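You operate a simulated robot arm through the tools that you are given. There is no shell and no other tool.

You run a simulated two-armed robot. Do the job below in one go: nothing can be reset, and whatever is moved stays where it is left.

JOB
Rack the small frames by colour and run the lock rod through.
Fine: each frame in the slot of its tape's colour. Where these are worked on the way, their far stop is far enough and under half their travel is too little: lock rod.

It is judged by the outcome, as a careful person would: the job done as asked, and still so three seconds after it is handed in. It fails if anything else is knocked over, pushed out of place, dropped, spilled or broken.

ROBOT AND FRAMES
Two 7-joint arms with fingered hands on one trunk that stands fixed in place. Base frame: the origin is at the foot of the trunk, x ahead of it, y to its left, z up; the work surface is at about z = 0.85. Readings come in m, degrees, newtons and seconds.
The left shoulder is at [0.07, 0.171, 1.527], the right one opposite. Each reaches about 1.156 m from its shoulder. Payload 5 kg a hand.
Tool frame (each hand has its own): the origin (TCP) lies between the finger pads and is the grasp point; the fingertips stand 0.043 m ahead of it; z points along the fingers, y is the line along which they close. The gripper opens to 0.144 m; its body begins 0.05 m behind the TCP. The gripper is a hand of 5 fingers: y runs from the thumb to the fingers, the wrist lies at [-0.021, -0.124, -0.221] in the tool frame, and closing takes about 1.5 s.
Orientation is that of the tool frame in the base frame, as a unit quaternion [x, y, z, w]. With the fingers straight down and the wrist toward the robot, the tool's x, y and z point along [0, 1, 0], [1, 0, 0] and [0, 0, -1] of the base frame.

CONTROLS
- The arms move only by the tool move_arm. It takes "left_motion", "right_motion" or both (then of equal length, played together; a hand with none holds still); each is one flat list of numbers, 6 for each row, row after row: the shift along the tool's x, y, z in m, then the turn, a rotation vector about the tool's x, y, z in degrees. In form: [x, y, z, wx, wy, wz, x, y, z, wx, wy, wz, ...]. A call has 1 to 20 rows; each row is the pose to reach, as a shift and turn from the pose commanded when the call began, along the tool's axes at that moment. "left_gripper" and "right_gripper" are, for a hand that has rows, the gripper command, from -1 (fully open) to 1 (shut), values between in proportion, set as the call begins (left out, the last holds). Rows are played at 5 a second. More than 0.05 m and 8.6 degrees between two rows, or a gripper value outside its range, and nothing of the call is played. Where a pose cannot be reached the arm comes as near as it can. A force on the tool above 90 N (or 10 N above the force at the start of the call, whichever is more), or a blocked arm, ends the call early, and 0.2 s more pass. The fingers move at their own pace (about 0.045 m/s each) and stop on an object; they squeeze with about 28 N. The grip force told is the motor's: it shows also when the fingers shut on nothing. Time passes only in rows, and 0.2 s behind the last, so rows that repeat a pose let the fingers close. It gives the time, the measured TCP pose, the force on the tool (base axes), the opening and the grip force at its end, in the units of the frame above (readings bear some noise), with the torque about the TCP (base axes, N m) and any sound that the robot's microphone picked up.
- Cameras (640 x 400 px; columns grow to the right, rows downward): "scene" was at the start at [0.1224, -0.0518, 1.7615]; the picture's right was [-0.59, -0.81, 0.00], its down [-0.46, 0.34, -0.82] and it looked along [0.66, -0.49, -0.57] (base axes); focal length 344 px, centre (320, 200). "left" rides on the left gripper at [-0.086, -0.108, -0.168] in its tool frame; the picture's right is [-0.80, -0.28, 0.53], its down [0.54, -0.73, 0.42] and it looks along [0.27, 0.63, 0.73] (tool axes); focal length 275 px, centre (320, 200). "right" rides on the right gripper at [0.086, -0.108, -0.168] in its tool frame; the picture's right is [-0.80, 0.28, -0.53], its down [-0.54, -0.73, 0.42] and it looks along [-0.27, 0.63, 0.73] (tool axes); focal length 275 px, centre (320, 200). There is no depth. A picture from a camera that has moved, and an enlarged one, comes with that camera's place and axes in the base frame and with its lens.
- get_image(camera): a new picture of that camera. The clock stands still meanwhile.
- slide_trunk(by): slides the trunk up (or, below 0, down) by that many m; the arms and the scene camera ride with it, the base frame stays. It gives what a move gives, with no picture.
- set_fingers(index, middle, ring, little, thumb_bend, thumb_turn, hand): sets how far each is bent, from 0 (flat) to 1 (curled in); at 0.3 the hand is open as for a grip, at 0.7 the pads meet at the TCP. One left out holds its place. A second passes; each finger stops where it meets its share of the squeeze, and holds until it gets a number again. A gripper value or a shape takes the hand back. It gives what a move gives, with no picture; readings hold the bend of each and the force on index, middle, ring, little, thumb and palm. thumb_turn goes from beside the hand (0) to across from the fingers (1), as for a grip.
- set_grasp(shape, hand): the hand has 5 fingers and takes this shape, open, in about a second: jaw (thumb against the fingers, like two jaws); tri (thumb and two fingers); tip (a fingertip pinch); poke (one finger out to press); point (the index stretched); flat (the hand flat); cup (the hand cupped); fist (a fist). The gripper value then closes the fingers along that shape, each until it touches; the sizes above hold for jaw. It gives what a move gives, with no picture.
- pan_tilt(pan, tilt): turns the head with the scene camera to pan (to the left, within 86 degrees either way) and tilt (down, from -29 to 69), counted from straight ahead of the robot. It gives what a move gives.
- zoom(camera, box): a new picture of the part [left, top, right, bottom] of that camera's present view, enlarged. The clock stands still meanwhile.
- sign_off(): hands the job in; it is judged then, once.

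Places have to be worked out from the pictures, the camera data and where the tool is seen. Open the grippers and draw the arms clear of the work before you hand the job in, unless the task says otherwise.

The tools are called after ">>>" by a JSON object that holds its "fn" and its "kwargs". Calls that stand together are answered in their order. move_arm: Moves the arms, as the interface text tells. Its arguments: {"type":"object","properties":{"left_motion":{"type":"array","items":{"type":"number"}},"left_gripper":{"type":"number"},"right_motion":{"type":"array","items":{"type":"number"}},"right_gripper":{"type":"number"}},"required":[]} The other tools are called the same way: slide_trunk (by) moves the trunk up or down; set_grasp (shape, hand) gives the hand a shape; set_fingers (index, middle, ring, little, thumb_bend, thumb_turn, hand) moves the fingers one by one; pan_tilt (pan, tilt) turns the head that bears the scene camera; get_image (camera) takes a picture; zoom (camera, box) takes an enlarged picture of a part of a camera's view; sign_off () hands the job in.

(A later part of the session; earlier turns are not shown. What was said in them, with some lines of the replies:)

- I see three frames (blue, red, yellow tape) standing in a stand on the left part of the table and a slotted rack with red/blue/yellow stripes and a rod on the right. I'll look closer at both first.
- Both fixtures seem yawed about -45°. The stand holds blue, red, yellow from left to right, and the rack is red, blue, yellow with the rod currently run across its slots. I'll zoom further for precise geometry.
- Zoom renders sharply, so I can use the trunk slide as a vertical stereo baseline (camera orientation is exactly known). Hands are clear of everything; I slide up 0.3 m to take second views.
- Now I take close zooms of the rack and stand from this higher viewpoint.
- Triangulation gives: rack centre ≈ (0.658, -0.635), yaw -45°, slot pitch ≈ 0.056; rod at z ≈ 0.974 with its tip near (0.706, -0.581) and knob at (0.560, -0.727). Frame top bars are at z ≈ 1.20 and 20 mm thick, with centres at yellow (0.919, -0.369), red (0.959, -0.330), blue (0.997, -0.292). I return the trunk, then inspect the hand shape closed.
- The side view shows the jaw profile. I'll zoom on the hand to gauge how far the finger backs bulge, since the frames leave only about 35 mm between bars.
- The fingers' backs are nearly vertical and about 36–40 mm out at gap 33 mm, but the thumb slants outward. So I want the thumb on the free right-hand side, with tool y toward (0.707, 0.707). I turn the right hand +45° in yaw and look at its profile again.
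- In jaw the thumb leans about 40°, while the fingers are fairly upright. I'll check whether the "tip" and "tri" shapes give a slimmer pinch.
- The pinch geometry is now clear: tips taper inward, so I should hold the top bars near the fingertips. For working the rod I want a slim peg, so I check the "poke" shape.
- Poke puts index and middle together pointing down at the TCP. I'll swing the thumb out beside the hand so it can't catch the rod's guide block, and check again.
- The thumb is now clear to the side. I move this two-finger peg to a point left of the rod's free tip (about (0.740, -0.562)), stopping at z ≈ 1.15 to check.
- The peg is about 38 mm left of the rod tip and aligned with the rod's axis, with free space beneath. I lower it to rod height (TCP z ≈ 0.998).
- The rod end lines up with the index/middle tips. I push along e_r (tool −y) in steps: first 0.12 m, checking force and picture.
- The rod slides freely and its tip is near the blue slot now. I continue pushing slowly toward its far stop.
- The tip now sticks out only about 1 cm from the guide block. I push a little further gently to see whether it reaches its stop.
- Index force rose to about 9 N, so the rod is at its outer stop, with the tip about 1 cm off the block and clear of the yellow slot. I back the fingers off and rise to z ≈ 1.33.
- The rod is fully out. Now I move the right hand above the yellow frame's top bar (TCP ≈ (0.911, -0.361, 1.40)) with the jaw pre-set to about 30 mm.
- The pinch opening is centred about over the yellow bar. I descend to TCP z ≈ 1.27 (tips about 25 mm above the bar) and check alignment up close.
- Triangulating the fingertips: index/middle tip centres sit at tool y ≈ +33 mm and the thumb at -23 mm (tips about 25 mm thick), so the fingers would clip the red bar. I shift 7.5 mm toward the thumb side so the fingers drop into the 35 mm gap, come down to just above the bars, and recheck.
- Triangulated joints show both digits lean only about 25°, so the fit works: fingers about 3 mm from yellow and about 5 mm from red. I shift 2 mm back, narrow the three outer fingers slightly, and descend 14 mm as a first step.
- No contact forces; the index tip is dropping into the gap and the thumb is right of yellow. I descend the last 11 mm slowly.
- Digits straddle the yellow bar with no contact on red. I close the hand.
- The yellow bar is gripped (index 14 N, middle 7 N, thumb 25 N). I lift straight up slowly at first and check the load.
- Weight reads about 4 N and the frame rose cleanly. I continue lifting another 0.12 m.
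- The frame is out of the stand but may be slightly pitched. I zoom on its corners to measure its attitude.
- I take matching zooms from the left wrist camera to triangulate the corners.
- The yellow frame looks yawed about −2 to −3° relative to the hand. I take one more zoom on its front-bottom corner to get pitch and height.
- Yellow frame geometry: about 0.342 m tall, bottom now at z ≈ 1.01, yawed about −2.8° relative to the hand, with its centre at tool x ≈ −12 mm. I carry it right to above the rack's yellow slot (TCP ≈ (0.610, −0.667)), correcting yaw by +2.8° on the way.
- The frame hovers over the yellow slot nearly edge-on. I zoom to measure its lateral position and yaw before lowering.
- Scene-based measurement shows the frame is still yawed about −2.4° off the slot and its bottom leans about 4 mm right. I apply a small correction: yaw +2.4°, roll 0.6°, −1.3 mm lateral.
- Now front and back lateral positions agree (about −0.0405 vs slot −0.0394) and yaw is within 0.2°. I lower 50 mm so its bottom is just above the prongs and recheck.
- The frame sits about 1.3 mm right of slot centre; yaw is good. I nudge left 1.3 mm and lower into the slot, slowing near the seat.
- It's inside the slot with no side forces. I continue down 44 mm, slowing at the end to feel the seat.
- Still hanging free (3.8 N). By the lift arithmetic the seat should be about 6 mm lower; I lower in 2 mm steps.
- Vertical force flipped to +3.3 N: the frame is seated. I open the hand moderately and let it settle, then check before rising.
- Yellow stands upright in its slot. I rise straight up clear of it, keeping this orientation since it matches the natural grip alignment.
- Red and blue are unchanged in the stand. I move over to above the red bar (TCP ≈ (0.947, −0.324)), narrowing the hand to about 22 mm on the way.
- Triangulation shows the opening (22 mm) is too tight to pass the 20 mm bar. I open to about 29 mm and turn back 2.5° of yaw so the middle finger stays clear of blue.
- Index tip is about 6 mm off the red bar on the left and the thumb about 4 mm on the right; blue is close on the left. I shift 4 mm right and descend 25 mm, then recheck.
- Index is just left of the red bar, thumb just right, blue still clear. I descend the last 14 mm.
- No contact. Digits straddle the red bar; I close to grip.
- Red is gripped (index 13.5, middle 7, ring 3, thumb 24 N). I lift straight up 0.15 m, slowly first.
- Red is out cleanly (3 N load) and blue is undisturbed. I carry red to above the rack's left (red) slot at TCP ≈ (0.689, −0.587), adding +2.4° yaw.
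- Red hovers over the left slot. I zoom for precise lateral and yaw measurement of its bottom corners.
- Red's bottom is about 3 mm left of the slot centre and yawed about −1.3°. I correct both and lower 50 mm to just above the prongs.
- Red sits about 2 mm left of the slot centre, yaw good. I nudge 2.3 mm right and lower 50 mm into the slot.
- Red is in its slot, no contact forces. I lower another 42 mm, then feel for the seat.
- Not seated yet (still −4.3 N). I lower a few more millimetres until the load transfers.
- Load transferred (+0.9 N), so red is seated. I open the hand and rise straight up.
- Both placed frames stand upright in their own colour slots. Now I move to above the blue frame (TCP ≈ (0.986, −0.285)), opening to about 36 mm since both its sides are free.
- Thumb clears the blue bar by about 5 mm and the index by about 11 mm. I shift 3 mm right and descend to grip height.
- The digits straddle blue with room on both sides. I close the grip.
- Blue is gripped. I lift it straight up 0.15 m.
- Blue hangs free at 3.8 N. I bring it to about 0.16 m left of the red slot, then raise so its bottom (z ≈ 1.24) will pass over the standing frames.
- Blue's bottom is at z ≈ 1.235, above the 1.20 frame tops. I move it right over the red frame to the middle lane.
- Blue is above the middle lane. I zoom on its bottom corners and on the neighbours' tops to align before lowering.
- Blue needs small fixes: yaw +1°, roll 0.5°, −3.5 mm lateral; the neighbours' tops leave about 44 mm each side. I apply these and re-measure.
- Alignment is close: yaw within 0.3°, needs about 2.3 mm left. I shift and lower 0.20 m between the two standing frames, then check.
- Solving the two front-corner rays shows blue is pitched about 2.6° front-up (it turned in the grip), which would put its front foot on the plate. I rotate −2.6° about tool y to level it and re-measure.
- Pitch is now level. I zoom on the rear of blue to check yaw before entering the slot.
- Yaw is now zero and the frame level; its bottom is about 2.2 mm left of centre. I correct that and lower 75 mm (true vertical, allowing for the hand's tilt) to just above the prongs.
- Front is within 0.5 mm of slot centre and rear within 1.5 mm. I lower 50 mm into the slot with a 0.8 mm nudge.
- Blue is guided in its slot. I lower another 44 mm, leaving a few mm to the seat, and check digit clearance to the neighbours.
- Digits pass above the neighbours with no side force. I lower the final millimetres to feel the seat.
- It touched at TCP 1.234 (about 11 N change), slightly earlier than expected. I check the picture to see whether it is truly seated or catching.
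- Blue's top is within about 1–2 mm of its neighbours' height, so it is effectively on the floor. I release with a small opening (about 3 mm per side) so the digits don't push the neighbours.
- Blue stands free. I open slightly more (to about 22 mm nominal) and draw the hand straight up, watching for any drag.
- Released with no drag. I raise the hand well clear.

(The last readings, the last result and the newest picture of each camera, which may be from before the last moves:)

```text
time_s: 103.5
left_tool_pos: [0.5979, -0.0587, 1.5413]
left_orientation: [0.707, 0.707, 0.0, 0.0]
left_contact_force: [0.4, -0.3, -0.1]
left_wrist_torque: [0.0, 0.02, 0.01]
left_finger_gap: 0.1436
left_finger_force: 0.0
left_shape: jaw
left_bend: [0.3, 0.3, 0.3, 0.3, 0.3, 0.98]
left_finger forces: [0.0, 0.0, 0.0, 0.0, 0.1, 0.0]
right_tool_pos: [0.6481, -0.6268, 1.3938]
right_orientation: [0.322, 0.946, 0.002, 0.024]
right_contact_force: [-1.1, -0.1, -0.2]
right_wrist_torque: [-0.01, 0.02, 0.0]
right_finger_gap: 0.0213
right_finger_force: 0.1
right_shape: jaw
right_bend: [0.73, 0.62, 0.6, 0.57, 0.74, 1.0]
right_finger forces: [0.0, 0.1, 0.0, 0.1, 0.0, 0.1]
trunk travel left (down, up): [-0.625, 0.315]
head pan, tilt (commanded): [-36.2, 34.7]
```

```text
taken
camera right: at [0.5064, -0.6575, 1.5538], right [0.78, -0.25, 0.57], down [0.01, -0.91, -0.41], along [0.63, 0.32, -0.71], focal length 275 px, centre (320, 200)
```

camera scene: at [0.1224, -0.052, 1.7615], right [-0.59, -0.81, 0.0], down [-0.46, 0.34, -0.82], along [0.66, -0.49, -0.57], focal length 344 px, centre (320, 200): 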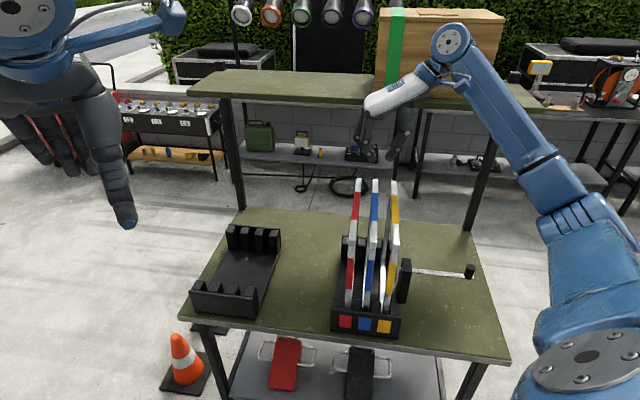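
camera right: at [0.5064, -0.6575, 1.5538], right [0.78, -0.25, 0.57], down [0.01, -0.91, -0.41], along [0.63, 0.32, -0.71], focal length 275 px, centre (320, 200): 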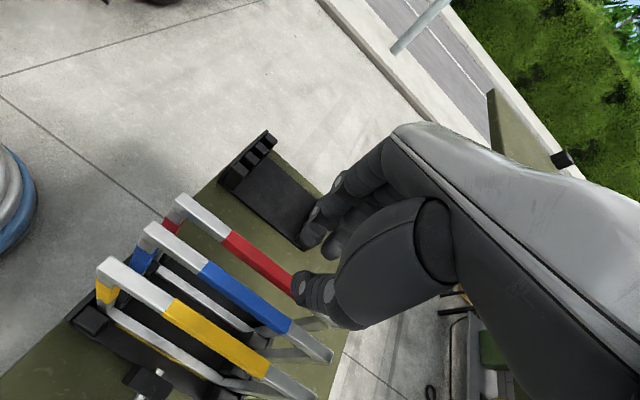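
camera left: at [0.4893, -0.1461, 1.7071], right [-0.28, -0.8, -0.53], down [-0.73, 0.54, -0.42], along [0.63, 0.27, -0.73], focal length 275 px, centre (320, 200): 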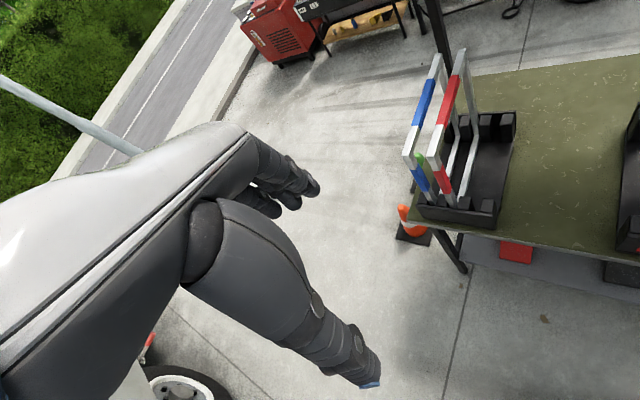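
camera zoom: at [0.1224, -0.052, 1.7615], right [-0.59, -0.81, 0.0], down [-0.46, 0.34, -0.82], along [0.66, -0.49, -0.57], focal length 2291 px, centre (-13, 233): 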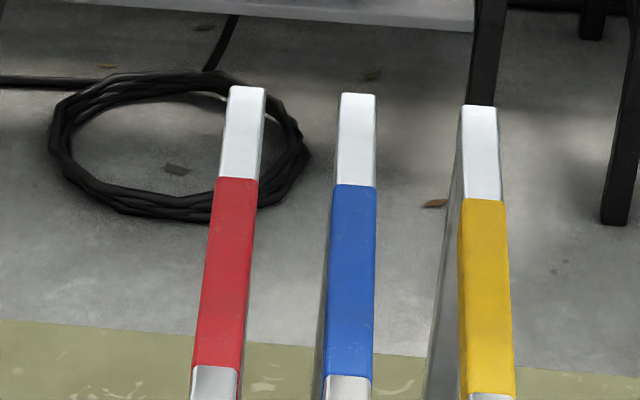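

All three frames are seated in their colour slots. Now for the lock rod: I square the hand's orientation back up, form the two-finger poke with the thumb swung aside, staying well above the frames.

>>> {"fn": "move_arm", "kwargs": {"right_motion": [0, 0, -0.02, 0.5, 1.2, 3.5, 0, 0, -0.04, 1.1, 2.6, 7.4, 0, 0, -0.04, 1.1, 2.6, 7.4]}}

>>> {"fn": "set_grasp", "kwargs": {"shape": "poke", "hand": "right"}}

>>> {"fn": "set_fingers", "kwargs": {"hand": "right", "thumb_turn": 0, "thumb_bend": 0.3}}

```text
time_s: 104.3
left_tool_pos: [0.5987, -0.0593, 1.5406]
left_orientation: [0.707, 0.707, -0.001, 0.001]
left_contact_force: [0.2, -0.6, -0.7]
left_wrist_torque: [0.02, 0.01, 0.0]
left_finger_gap: 0.1437
left_finger_force: 0.0
left_shape: jaw
left_bend: [0.3, 0.3, 0.3, 0.3, 0.3, 0.98]
left_finger forces: [0.0, 0.0, 0.0, 0.0, 0.0, 0.0]
right_tool_pos: [0.6455, -0.6277, 1.4341]
right_orientation: [0.382, 0.924, 0.003, 0.0]
right_contact_force: [-0.5, 0.4, -0.1]
right_wrist_torque: [-0.01, -0.01, -0.05]
right_finger_gap: 0.0211
right_finger_force: 0.2
right_shape: jaw
right_bend: [0.73, 0.62, 0.6, 0.57, 0.74, 1.0]
right_finger forces: [0.1, 0.1, 0.0, 0.0, 0.1, 0.1]
trunk travel left (down, up): [-0.625, 0.315]
head pan, tilt (commanded): [-36.2, 34.7]
```

```text
time_s: 105.2
left_tool_pos: [0.5997, -0.059, 1.5406]
left_orientation: [0.707, 0.707, 0.0, 0.0]
left_contact_force: [-0.6, 0.4, 0.7]
left_wrist_torque: [0.02, -0.01, -0.02]
left_finger_gap: 0.1436
left_finger_force: 0.0
left_shape: jaw
left_bend: [0.3, 0.3, 0.3, 0.3, 0.3, 0.98]
left_finger forces: [0.0, 0.0, 0.1, 0.0, 0.1, 0.0]
right_tool_pos: [0.6465, -0.627, 1.4354]
right_orientation: [0.383, 0.924, 0.002, 0.0]
right_contact_force: [-0.1, 0.3, 0.0]
right_wrist_torque: [-0.02, 0.01, 0.01]
right_finger_gap: 0.0003
right_finger_force: 0.0
right_shape: poke
right_bend: [0.7, 0.7, 0.99, 0.99, 1.0, 1.0]
right_finger forces: [0.0, 0.1, 0.1, 0.0, 0.1, 0.0]
trunk travel left (down, up): [-0.625, 0.315]
head pan, tilt (commanded): [-36.2, 34.7]
```

```text
time_s: 106.2
left_tool_pos: [0.5993, -0.0588, 1.541]
left_orientation: [0.707, 0.708, -0.001, 0.0]
left_contact_force: [0.0, -0.4, 0.2]
left_wrist_torque: [0.0, 0.03, 0.0]
left_finger_gap: 0.1435
left_finger_force: 0.0
left_shape: jaw
left_bend: [0.3, 0.3, 0.3, 0.3, 0.3, 0.98]
left_finger forces: [0.0, 0.0, 0.0, 0.0, 0.0, 0.0]
right_tool_pos: [0.646, -0.6267, 1.4347]
right_orientation: [0.384, 0.923, 0.001, 0.0]
right_contact_force: [-0.5, 0.8, 0.2]
right_wrist_torque: [-0.04, 0.03, 0.01]
right_finger_gap: 0.1729
right_finger_force: 0.0
right_shape: fingers
right_bend: [0.7, 0.7, 0.99, 0.99, 0.3, 0.0]
right_finger forces: [0.0, 0.0, 0.1, 0.0, 0.1, 0.0]
trunk travel left (down, up): [-0.625, 0.315]
head pan, tilt (commanded): [-36.2, 34.7]
```

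Hand is square and shaped. I move it right past the knob (to lateral ≈ −0.346) at safe height, then lower to z ≈ 1.12 for a look.

>>> {"fn": "move_arm", "kwargs": {"right_motion": [0, -0.04, 0, 0, 0, 0, 0, -0.08, 0, 0, 0, 0, 0, -0.12, 0, 0, 0, 0, 0, -0.16, 0, 0, 0, 0, 0, -0.2, 0, 0, 0, 0, 0, -0.24, 0, 0, 0, 0, 0, -0.28, 0, 0, 0, 0, 0, -0.32, 0, 0, 0, 0, 0, -0.36, 0, 0, 0, 0, 0, -0.36, 0.045, 0, 0, 0, 0, -0.36, 0.09, 0, 0, 0, 0, -0.36, 0.135, 0, 0, 0, 0, -0.36, 0.18, 0, 0, 0, 0, -0.36, 0.225, 0, 0, 0, 0, -0.36, 0.27, 0, 0, 0, 0, -0.36, 0.315, 0, 0, 0, 0, -0.36, 0.315, 0, 0, 0]}}

>>> {"fn": "get_image", "kwargs": {"camera": "scene"}}

>>> {"fn": "zoom", "kwargs": {"camera": "scene", "box": [380, 180, 540, 300]}}

>>> {"fn": "get_image", "kwargs": {"camera": "right"}}

```text
time_s: 109.8
left_tool_pos: [0.5991, -0.0582, 1.5397]
left_orientation: [0.707, 0.707, 0.0, 0.001]
left_contact_force: [-0.4, -0.2, -0.7]
left_wrist_torque: [0.01, 0.02, -0.01]
left_finger_gap: 0.1434
left_finger_force: 0.0
left_shape: jaw
left_bend: [0.3, 0.3, 0.3, 0.3, 0.3, 0.98]
left_finger forces: [0.1, 0.0, 0.1, 0.1, 0.0, 0.1]
right_tool_pos: [0.3931, -0.8826, 1.118]
right_orientation: [0.383, 0.924, 0.001, 0.0]
right_contact_force: [-0.1, -0.7, 0.4]
right_wrist_torque: [-0.02, 0.02, -0.01]
right_finger_gap: 0.1728
right_finger_force: 0.1
right_shape: fingers
right_bend: [0.7, 0.7, 0.99, 0.99, 0.3, 0.0]
right_finger forces: [0.0, 0.1, 0.1, 0.0, 0.1, 0.0]
trunk travel left (down, up): [-0.625, 0.315]
head pan, tilt (commanded): [-36.2, 34.7]
```

```text
taken
camera scene: at [0.1226, -0.0517, 1.7615], right [-0.59, -0.81, 0.0], down [-0.46, 0.34, -0.82], along [0.66, -0.49, -0.57], focal length 344 px, centre (320, 200)
```

scene: 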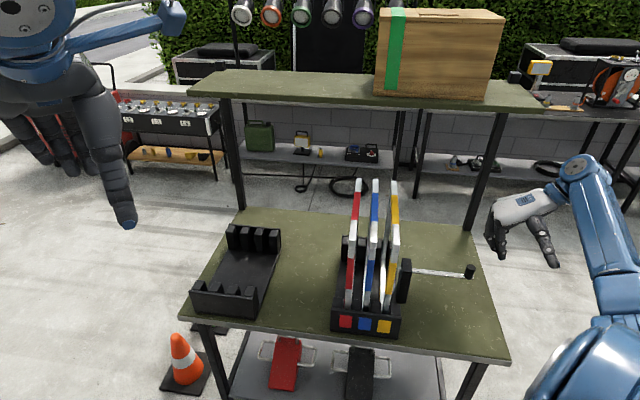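

```text
3.33 times, centred on (460, 240) of scene
camera zoom: at [0.1226, -0.0517, 1.7615], right [-0.59, -0.81, 0.0], down [-0.46, 0.34, -0.82], along [0.66, -0.49, -0.57], focal length 1146 px, centre (-147, 67)
```

zoom: 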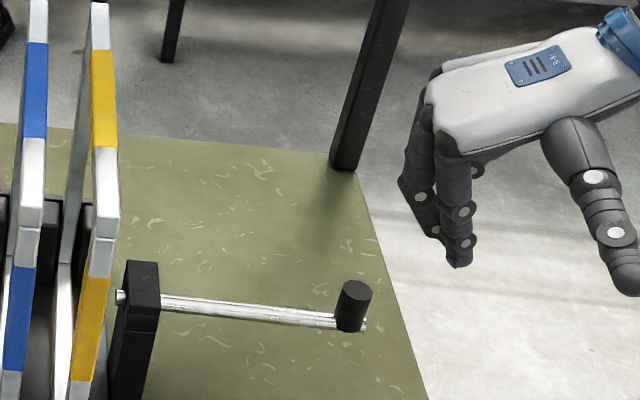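

```text
taken
camera right: at [0.2553, -0.8984, 1.285], right [0.76, -0.36, 0.53], down [-0.13, -0.9, -0.43], along [0.63, 0.26, -0.73], focal length 275 px, centre (320, 200)
```

right: 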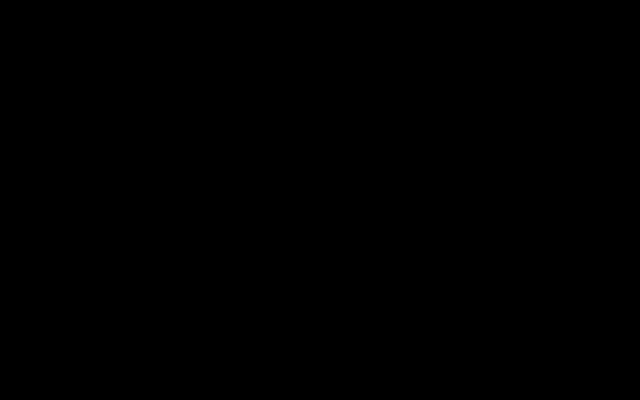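

The knob is at lateral ≈ −0.281 with the fingers just outside it. I back off 12 mm more, align with the rod axis, and lower to rod height.

>>> {"fn": "move_arm", "kwargs": {"right_motion": [0.003, -0.006, 0, 0, 0, 0, 0.005, -0.012, 0, 0, 0, 0, 0.005, -0.012, 0.04, 0, 0, 0, 0.005, -0.012, 0.08, 0, 0, 0, 0.005, -0.012, 0.118, 0, 0, 0, 0.005, -0.012, 0.118, 0, 0, 0]}}

>>> {"fn": "zoom", "kwargs": {"camera": "scene", "box": [380, 190, 540, 310]}}

```text
time_s: 111.2
left_tool_pos: [0.5988, -0.0577, 1.5413]
left_orientation: [0.707, 0.707, 0.001, 0.001]
left_contact_force: [-0.2, 0.2, 0.2]
left_wrist_torque: [-0.01, 0.01, 0.02]
left_finger_gap: 0.1436
left_finger_force: 0.0
left_shape: jaw
left_bend: [0.3, 0.3, 0.3, 0.3, 0.3, 0.98]
left_finger forces: [0.1, 0.1, 0.1, 0.0, 0.1, 0.0]
right_tool_pos: [0.3782, -0.8865, 1.0009]
right_orientation: [0.383, 0.924, 0.001, 0.0]
right_contact_force: [0.2, 0.7, 0.1]
right_wrist_torque: [-0.01, -0.03, -0.01]
right_finger_gap: 0.1729
right_finger_force: 0.0
right_shape: fingers
right_bend: [0.7, 0.7, 0.99, 0.99, 0.3, 0.0]
right_finger forces: [0.0, 0.0, 0.0, 0.0, 0.0, 0.0]
trunk travel left (down, up): [-0.625, 0.315]
head pan, tilt (commanded): [-36.2, 34.7]
```

```text
3.33 times, centred on (460, 250) of scene
camera zoom: at [0.1223, -0.0516, 1.7615], right [-0.59, -0.81, 0.0], down [-0.46, 0.34, -0.82], along [0.66, -0.49, -0.57], focal length 1146 px, centre (-147, 33)
```

zoom: 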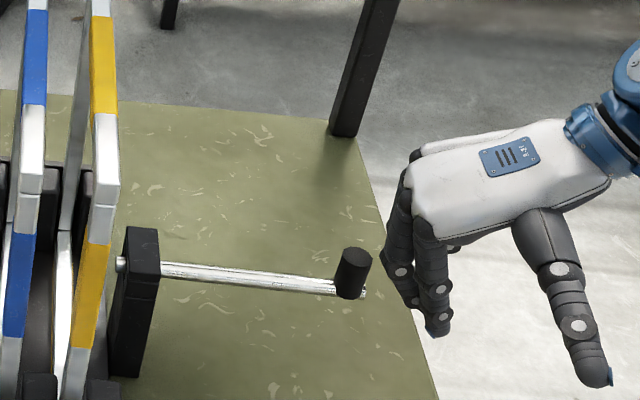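

Fingers are just outside the knob at its height. I push inward (+y) 0.10 m in small rows and check.

>>> {"fn": "move_arm", "kwargs": {"right_motion": [0, 0.012, 0, 0, 0, 0, 0, 0.025, 0, 0, 0, 0, 0, 0.038, 0, 0, 0, 0, 0, 0.051, 0, 0, 0, 0, 0, 0.064, 0, 0, 0, 0, 0, 0.077, 0, 0, 0, 0, 0, 0.09, 0, 0, 0, 0, 0, 0.1, 0, 0, 0, 0, 0, 0.1, 0, 0, 0, 0]}}

>>> {"fn": "zoom", "kwargs": {"camera": "scene", "box": [340, 190, 500, 310]}}

```text
time_s: 113.2
left_tool_pos: [0.5981, -0.0586, 1.5411]
left_orientation: [0.708, 0.707, 0.0, 0.001]
left_contact_force: [-0.1, 0.9, 0.7]
left_wrist_torque: [0.0, 0.0, -0.02]
left_finger_gap: 0.1438
left_finger_force: 0.0
left_shape: jaw
left_bend: [0.3, 0.3, 0.3, 0.3, 0.3, 0.98]
left_finger forces: [0.0, 0.0, 0.0, 0.1, 0.0, 0.0]
right_tool_pos: [0.4468, -0.8147, 1.0027]
right_orientation: [0.382, 0.924, 0.003, 0.0]
right_contact_force: [-0.2, -0.7, -0.7]
right_wrist_torque: [0.01, 0.01, -0.01]
right_finger_gap: 0.1728
right_finger_force: 0.1
right_shape: fingers
right_bend: [0.7, 0.7, 0.99, 0.99, 0.3, 0.0]
right_finger forces: [0.0, 0.1, 0.0, 0.1, 0.0, 0.0]
trunk travel left (down, up): [-0.625, 0.315]
head pan, tilt (commanded): [-36.2, 34.7]
```

```text
3.33 times, centred on (420, 250) of scene
camera zoom: at [0.1224, -0.0521, 1.7615], right [-0.59, -0.81, 0.0], down [-0.46, 0.34, -0.82], along [0.66, -0.49, -0.57], focal length 1146 px, centre (-13, 33)
```

zoom: 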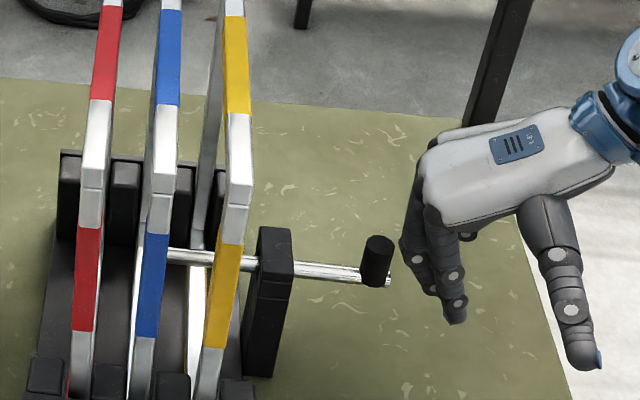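

The rod slides in freely and its tip is passing through the frames. I continue another 60 mm.

>>> {"fn": "move_arm", "kwargs": {"right_motion": [0, 0.012, 0, 0, 0, 0, 0, 0.024, 0, 0, 0, 0, 0, 0.036, 0, 0, 0, 0, 0, 0.046, 0, 0, 0, 0, 0, 0.054, 0, 0, 0, 0, 0, 0.06, 0, 0, 0, 0, 0, 0.06, 0, 0, 0, 0]}}

>>> {"fn": "zoom", "kwargs": {"camera": "scene", "box": [330, 190, 490, 310]}}

```text
time_s: 114.8
left_tool_pos: [0.5986, -0.0568, 1.5407]
left_orientation: [0.707, 0.707, 0.0, -0.001]
left_contact_force: [0.9, -0.3, 0.6]
left_wrist_torque: [-0.01, 0.02, 0.01]
left_finger_gap: 0.1435
left_finger_force: 0.2
left_shape: jaw
left_bend: [0.3, 0.3, 0.3, 0.3, 0.3, 0.98]
left_finger forces: [0.0, 0.1, 0.1, 0.0, 0.1, 0.0]
right_tool_pos: [0.4914, -0.773, 1.0008]
right_orientation: [0.383, 0.924, 0.002, -0.001]
right_contact_force: [-0.7, -0.8, -0.4]
right_wrist_torque: [0.0, 0.03, -0.02]
right_finger_gap: 0.173
right_finger_force: 0.1
right_shape: fingers
right_bend: [0.7, 0.7, 0.99, 0.99, 0.3, 0.0]
right_finger forces: [0.0, 0.0, 0.0, 0.0, 0.0, 0.1]
trunk travel left (down, up): [-0.625, 0.315]
head pan, tilt (commanded): [-36.2, 34.7]
```

```text
3.33 times, centred on (410, 250) of scene
camera zoom: at [0.1225, -0.0519, 1.7615], right [-0.59, -0.81, 0.0], down [-0.46, 0.34, -0.82], along [0.66, -0.49, -0.57], focal length 1146 px, centre (20, 33)
```

zoom: 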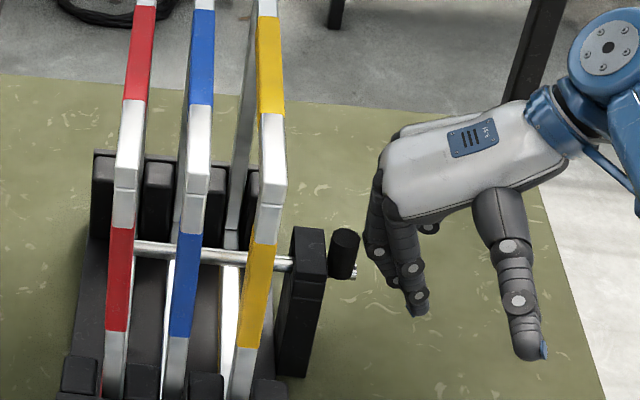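

Rod is through blue and reaching red; about 8 mm remains to its original in-stop. I push gently until the force rises.

>>> {"fn": "move_arm", "kwargs": {"right_motion": [0, 0.003, 0, 0, 0, 0, 0, 0.006, 0, 0, 0, 0, 0, 0.009, 0, 0, 0, 0, 0, 0.011, 0, 0, 0, 0, 0, 0.011, 0, 0, 0, 0]}}

>>> {"fn": "zoom", "kwargs": {"camera": "scene", "box": [330, 210, 430, 285]}}

```text
time_s: 116.0
left_tool_pos: [0.5992, -0.0589, 1.541]
left_orientation: [0.707, 0.707, 0.0, -0.001]
left_contact_force: [0.0, 0.1, 1.2]
left_wrist_torque: [0.01, 0.01, 0.03]
left_finger_gap: 0.1434
left_finger_force: 0.0
left_shape: jaw
left_bend: [0.3, 0.3, 0.3, 0.3, 0.3, 0.98]
left_finger forces: [0.1, 0.0, 0.0, 0.1, 0.0, 0.0]
right_tool_pos: [0.4989, -0.7653, 1.0011]
right_orientation: [0.383, 0.924, 0.002, 0.0]
right_contact_force: [-0.9, -0.5, 0.5]
right_wrist_torque: [0.0, -0.03, 0.01]
right_finger_gap: 0.1729
right_finger_force: 1.0
right_shape: fingers
right_bend: [0.7, 0.7, 0.99, 0.99, 0.3, 0.0]
right_finger forces: [0.1, 1.2, 0.0, 0.0, 0.0, 0.0]
trunk travel left (down, up): [-0.625, 0.315]
head pan, tilt (commanded): [-36.2, 34.7]
```

```text
5.33 times, centred on (380, 248) of scene
camera zoom: at [0.1223, -0.052, 1.7615], right [-0.59, -0.81, 0.0], down [-0.46, 0.34, -0.82], along [0.66, -0.49, -0.57], focal length 1833 px, centre (0, -53)
```

zoom: 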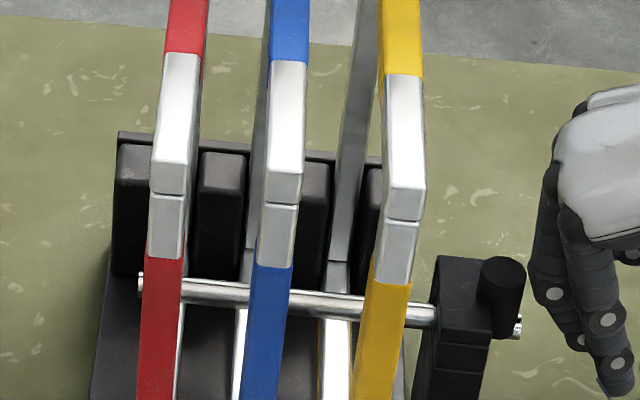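

The rod tip now shows left of the red frame. I push the last few millimetres to confirm the stop.

>>> {"fn": "move_arm", "kwargs": {"right_motion": [0, 0.002, 0, 0, 0, 0, 0, 0.004, 0, 0, 0, 0, 0, 0.006, 0, 0, 0, 0, 0, 0.006, 0, 0, 0, 0]}}

>>> {"fn": "zoom", "kwargs": {"camera": "scene", "box": [330, 210, 430, 285]}}

```text
time_s: 117.0
left_tool_pos: [0.596, -0.0609, 1.5415]
left_orientation: [0.707, 0.707, 0.0, 0.0]
left_contact_force: [0.8, 0.3, -1.1]
left_wrist_torque: [-0.06, -0.02, -0.01]
left_finger_gap: 0.1434
left_finger_force: 0.0
left_shape: jaw
left_bend: [0.3, 0.3, 0.3, 0.3, 0.3, 0.98]
left_finger forces: [0.0, 0.1, 0.0, 0.0, 0.0, 0.0]
right_tool_pos: [0.5015, -0.7612, 1.0016]
right_orientation: [0.384, 0.923, 0.002, 0.0]
right_contact_force: [-10.5, -7.6, 0.2]
right_wrist_torque: [0.11, -0.16, -0.05]
right_finger_gap: 0.1727
right_finger_force: 5.5
right_shape: fingers
right_bend: [0.7, 0.7, 0.99, 0.99, 0.3, 0.0]
right_finger forces: [0.0, 12.1, 0.0, 0.1, 0.0, 0.0]
trunk travel left (down, up): [-0.625, 0.315]
head pan, tilt (commanded): [-36.2, 34.7]
```

```text
5.33 times, centred on (380, 248) of scene
camera zoom: at [0.1209, -0.0532, 1.7615], right [-0.59, -0.81, 0.0], down [-0.46, 0.34, -0.82], along [0.66, -0.49, -0.57], focal length 1833 px, centre (0, -53)
```

zoom: 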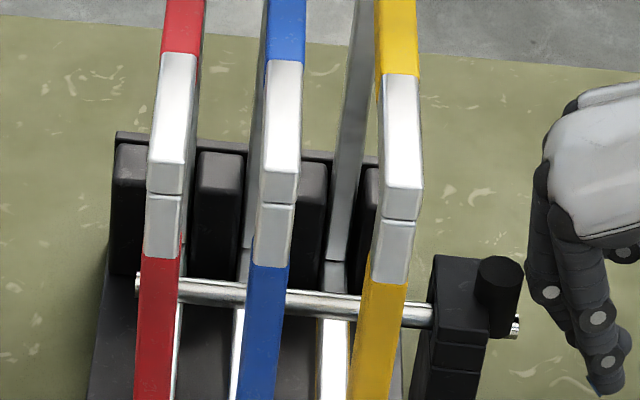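

Middle-finger force jumped to 12 N: the rod is at its in-stop, through all three frames. I back off the knob, rise well clear, and open the hand.

>>> {"fn": "move_arm", "kwargs": {"right_motion": [0, -0.02, 0, 0, 0, 0, 0, -0.045, 0, 0, 0, 0, 0, -0.07, 0, 0, 0, 0, 0, -0.09, -0.03, 0, 0, 0, 0, -0.09, -0.075, 0, 0, 0, 0, -0.09, -0.12, 0, 0, 0, 0, -0.09, -0.165, 0, 0, 0, 0, -0.09, -0.21, 0, 0, 0, 0, -0.09, -0.255, 0, 0, 0, 0, -0.09, -0.3, 0, 0, 0, 0, -0.09, -0.345, 0, 0, 0, 0, -0.09, -0.39, 0, 0, 0, 0, -0.09, -0.435, 0, 0, 0, 0, -0.09, -0.48, 0, 0, 0, 0, -0.09, -0.48, 0, 0, 0]}}

>>> {"fn": "set_grasp", "kwargs": {"shape": "jaw", "hand": "right"}}

>>> {"fn": "get_image", "kwargs": {"camera": "scene"}}

>>> {"fn": "zoom", "kwargs": {"camera": "scene", "box": [320, 165, 450, 345]}}

>>> {"fn": "zoom", "kwargs": {"camera": "scene", "box": [330, 210, 430, 285]}}

```text
time_s: 120.2
left_tool_pos: [0.5985, -0.0586, 1.5402]
left_orientation: [0.707, 0.707, 0.001, 0.0]
left_contact_force: [0.1, -0.4, -0.1]
left_wrist_torque: [0.03, 0.05, 0.0]
left_finger_gap: 0.144
left_finger_force: 0.1
left_shape: jaw
left_bend: [0.3, 0.3, 0.3, 0.3, 0.3, 0.98]
left_finger forces: [0.0, 0.0, 0.0, 0.0, 0.1, 0.0]
right_tool_pos: [0.4378, -0.8231, 1.4802]
right_orientation: [0.383, 0.924, 0.001, 0.0]
right_contact_force: [-0.8, -0.3, -0.5]
right_wrist_torque: [0.0, 0.0, -0.01]
right_finger_gap: 0.1729
right_finger_force: 0.0
right_shape: fingers
right_bend: [0.7, 0.7, 0.99, 0.99, 0.3, 0.0]
right_finger forces: [0.1, 0.0, 0.0, 0.0, 0.1, 0.0]
trunk travel left (down, up): [-0.625, 0.315]
head pan, tilt (commanded): [-36.2, 34.7]
```

```text
time_s: 121.1
left_tool_pos: [0.598, -0.0588, 1.5398]
left_orientation: [0.707, 0.707, 0.0, 0.001]
left_contact_force: [0.2, 0.1, -0.2]
left_wrist_torque: [-0.02, 0.04, 0.01]
left_finger_gap: 0.1437
left_finger_force: 0.1
left_shape: jaw
left_bend: [0.3, 0.3, 0.3, 0.3, 0.3, 0.98]
left_finger forces: [0.0, 0.0, 0.0, 0.1, 0.0, 0.0]
right_tool_pos: [0.4374, -0.8248, 1.4801]
right_orientation: [0.383, 0.924, 0.001, -0.001]
right_contact_force: [0.4, 1.0, 0.2]
right_wrist_torque: [0.01, 0.0, -0.03]
right_finger_gap: 0.1441
right_finger_force: 0.1
right_shape: jaw
right_bend: [0.3, 0.3, 0.3, 0.3, 0.3, 0.97]
right_finger forces: [0.0, 0.0, 0.1, 0.0, 0.0, 0.0]
trunk travel left (down, up): [-0.625, 0.315]
head pan, tilt (commanded): [-36.2, 34.7]
```

```text
taken
camera scene: at [0.1224, -0.0523, 1.7615], right [-0.59, -0.81, 0.0], down [-0.46, 0.34, -0.82], along [0.66, -0.49, -0.57], focal length 344 px, centre (320, 200)
```

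scene: 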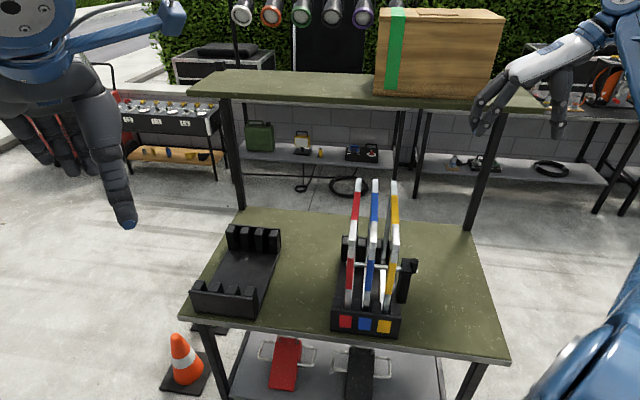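

```text
2.22 times, centred on (385, 255) of scene
camera zoom: at [0.1224, -0.0523, 1.7615], right [-0.59, -0.81, 0.0], down [-0.46, 0.34, -0.82], along [0.66, -0.49, -0.57], focal length 764 px, centre (176, 78)
```

zoom: 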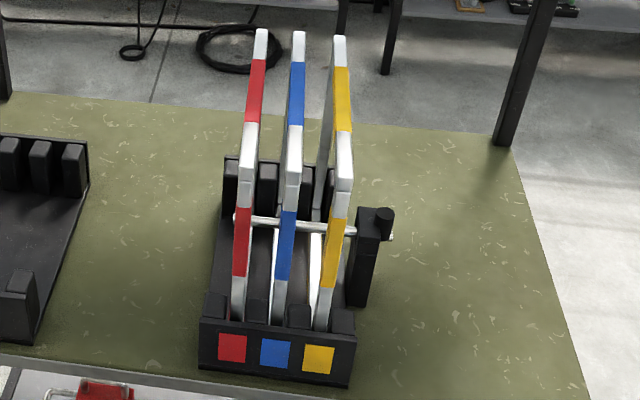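

```text
5.33 times, centred on (380, 248) of scene
camera zoom: at [0.1224, -0.0523, 1.7615], right [-0.59, -0.81, 0.0], down [-0.46, 0.34, -0.82], along [0.66, -0.49, -0.57], focal length 1833 px, centre (0, -53)
```

zoom: 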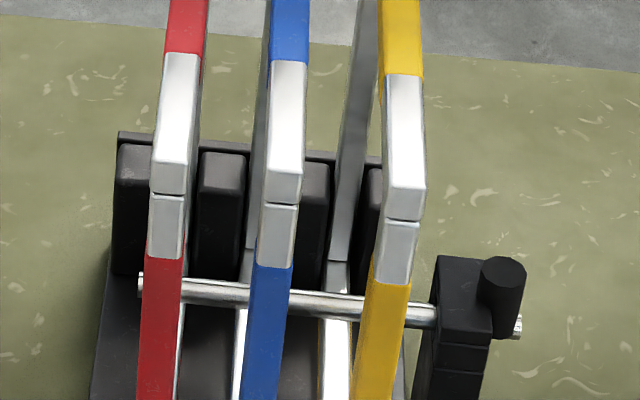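

The rod tip and knob are back at exactly their original in-stop coordinates, now through all three frames. I check that the rack and stand haven't shifted versus the start, and confirm everything is stable.

>>> {"fn": "zoom", "kwargs": {"camera": "scene", "box": [325, 285, 405, 335]}}

>>> {"fn": "zoom", "kwargs": {"camera": "scene", "box": [180, 260, 276, 320]}}

>>> {"fn": "get_image", "kwargs": {"camera": "right"}}

```text
8.00 times, centred on (365, 310) of scene
camera zoom: at [0.1224, -0.0523, 1.7615], right [-0.59, -0.81, 0.0], down [-0.46, 0.34, -0.82], along [0.66, -0.49, -0.57], focal length 2749 px, centre (-40, -680)
```

zoom: 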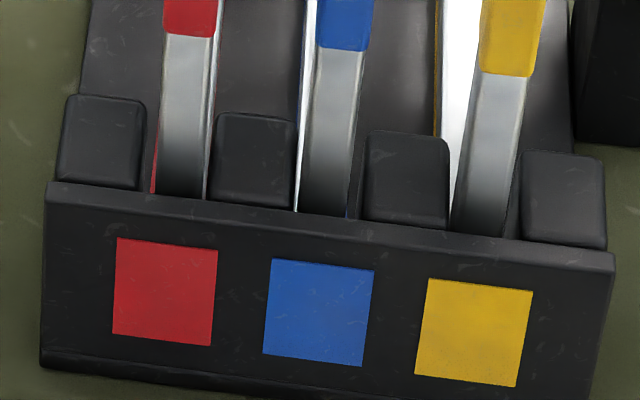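

```text
6.67 times, centred on (228, 290) of scene
camera zoom: at [0.1224, -0.0523, 1.7615], right [-0.59, -0.81, 0.0], down [-0.46, 0.34, -0.82], along [0.66, -0.49, -0.57], focal length 2291 px, centre (933, -400)
```

zoom: 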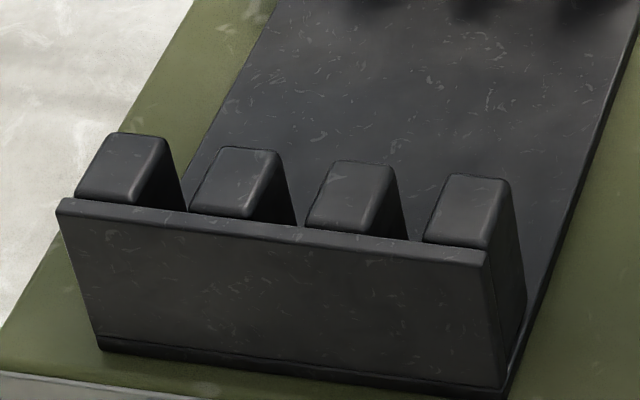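

```text
taken
camera right: at [0.3001, -0.8408, 1.6466], right [0.76, -0.36, 0.53], down [-0.13, -0.9, -0.43], along [0.63, 0.26, -0.73], focal length 275 px, centre (320, 200)
```

right: 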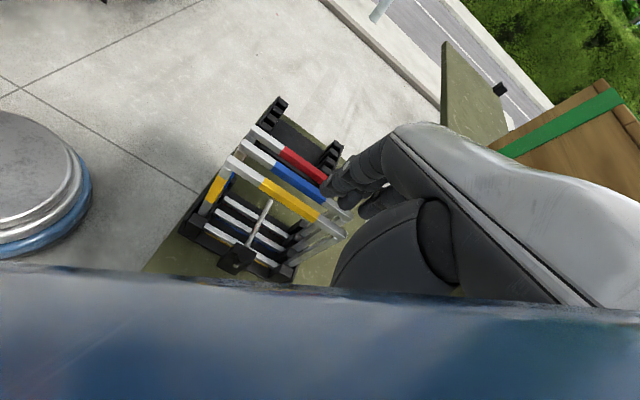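

Rack and stand are at exactly their starting coordinates. Red, blue and yellow frames each sit in their matching slot, the rod is run fully through, and both hands are open and clear. I hand the job in.

>>> {"fn": "sign_off", "kwargs": {}}

```text
The job is handed in.
```

The three small frames are racked by colour and the lock rod is run through all of them. The job is handed in; no verdict has come back yet.

- **Frames:** Red, blue and yellow each stand upright in the slot that matches their tape.
- **Lock rod:** I pushed the rod out to its far stop to clear the slots. Once the frames were in, I pushed it back until it stopped; the last picture shows its tip and knob back where they started.
- **Surroundings:** The rack and the empty stand show no shift from their starting positions in the last pictures. Nothing was dropped or knocked over.
- **Small difference:** The blue frame sits about 3 mm further back in its slot than the other two, but is seated.

Both hands are open and clear of the work.
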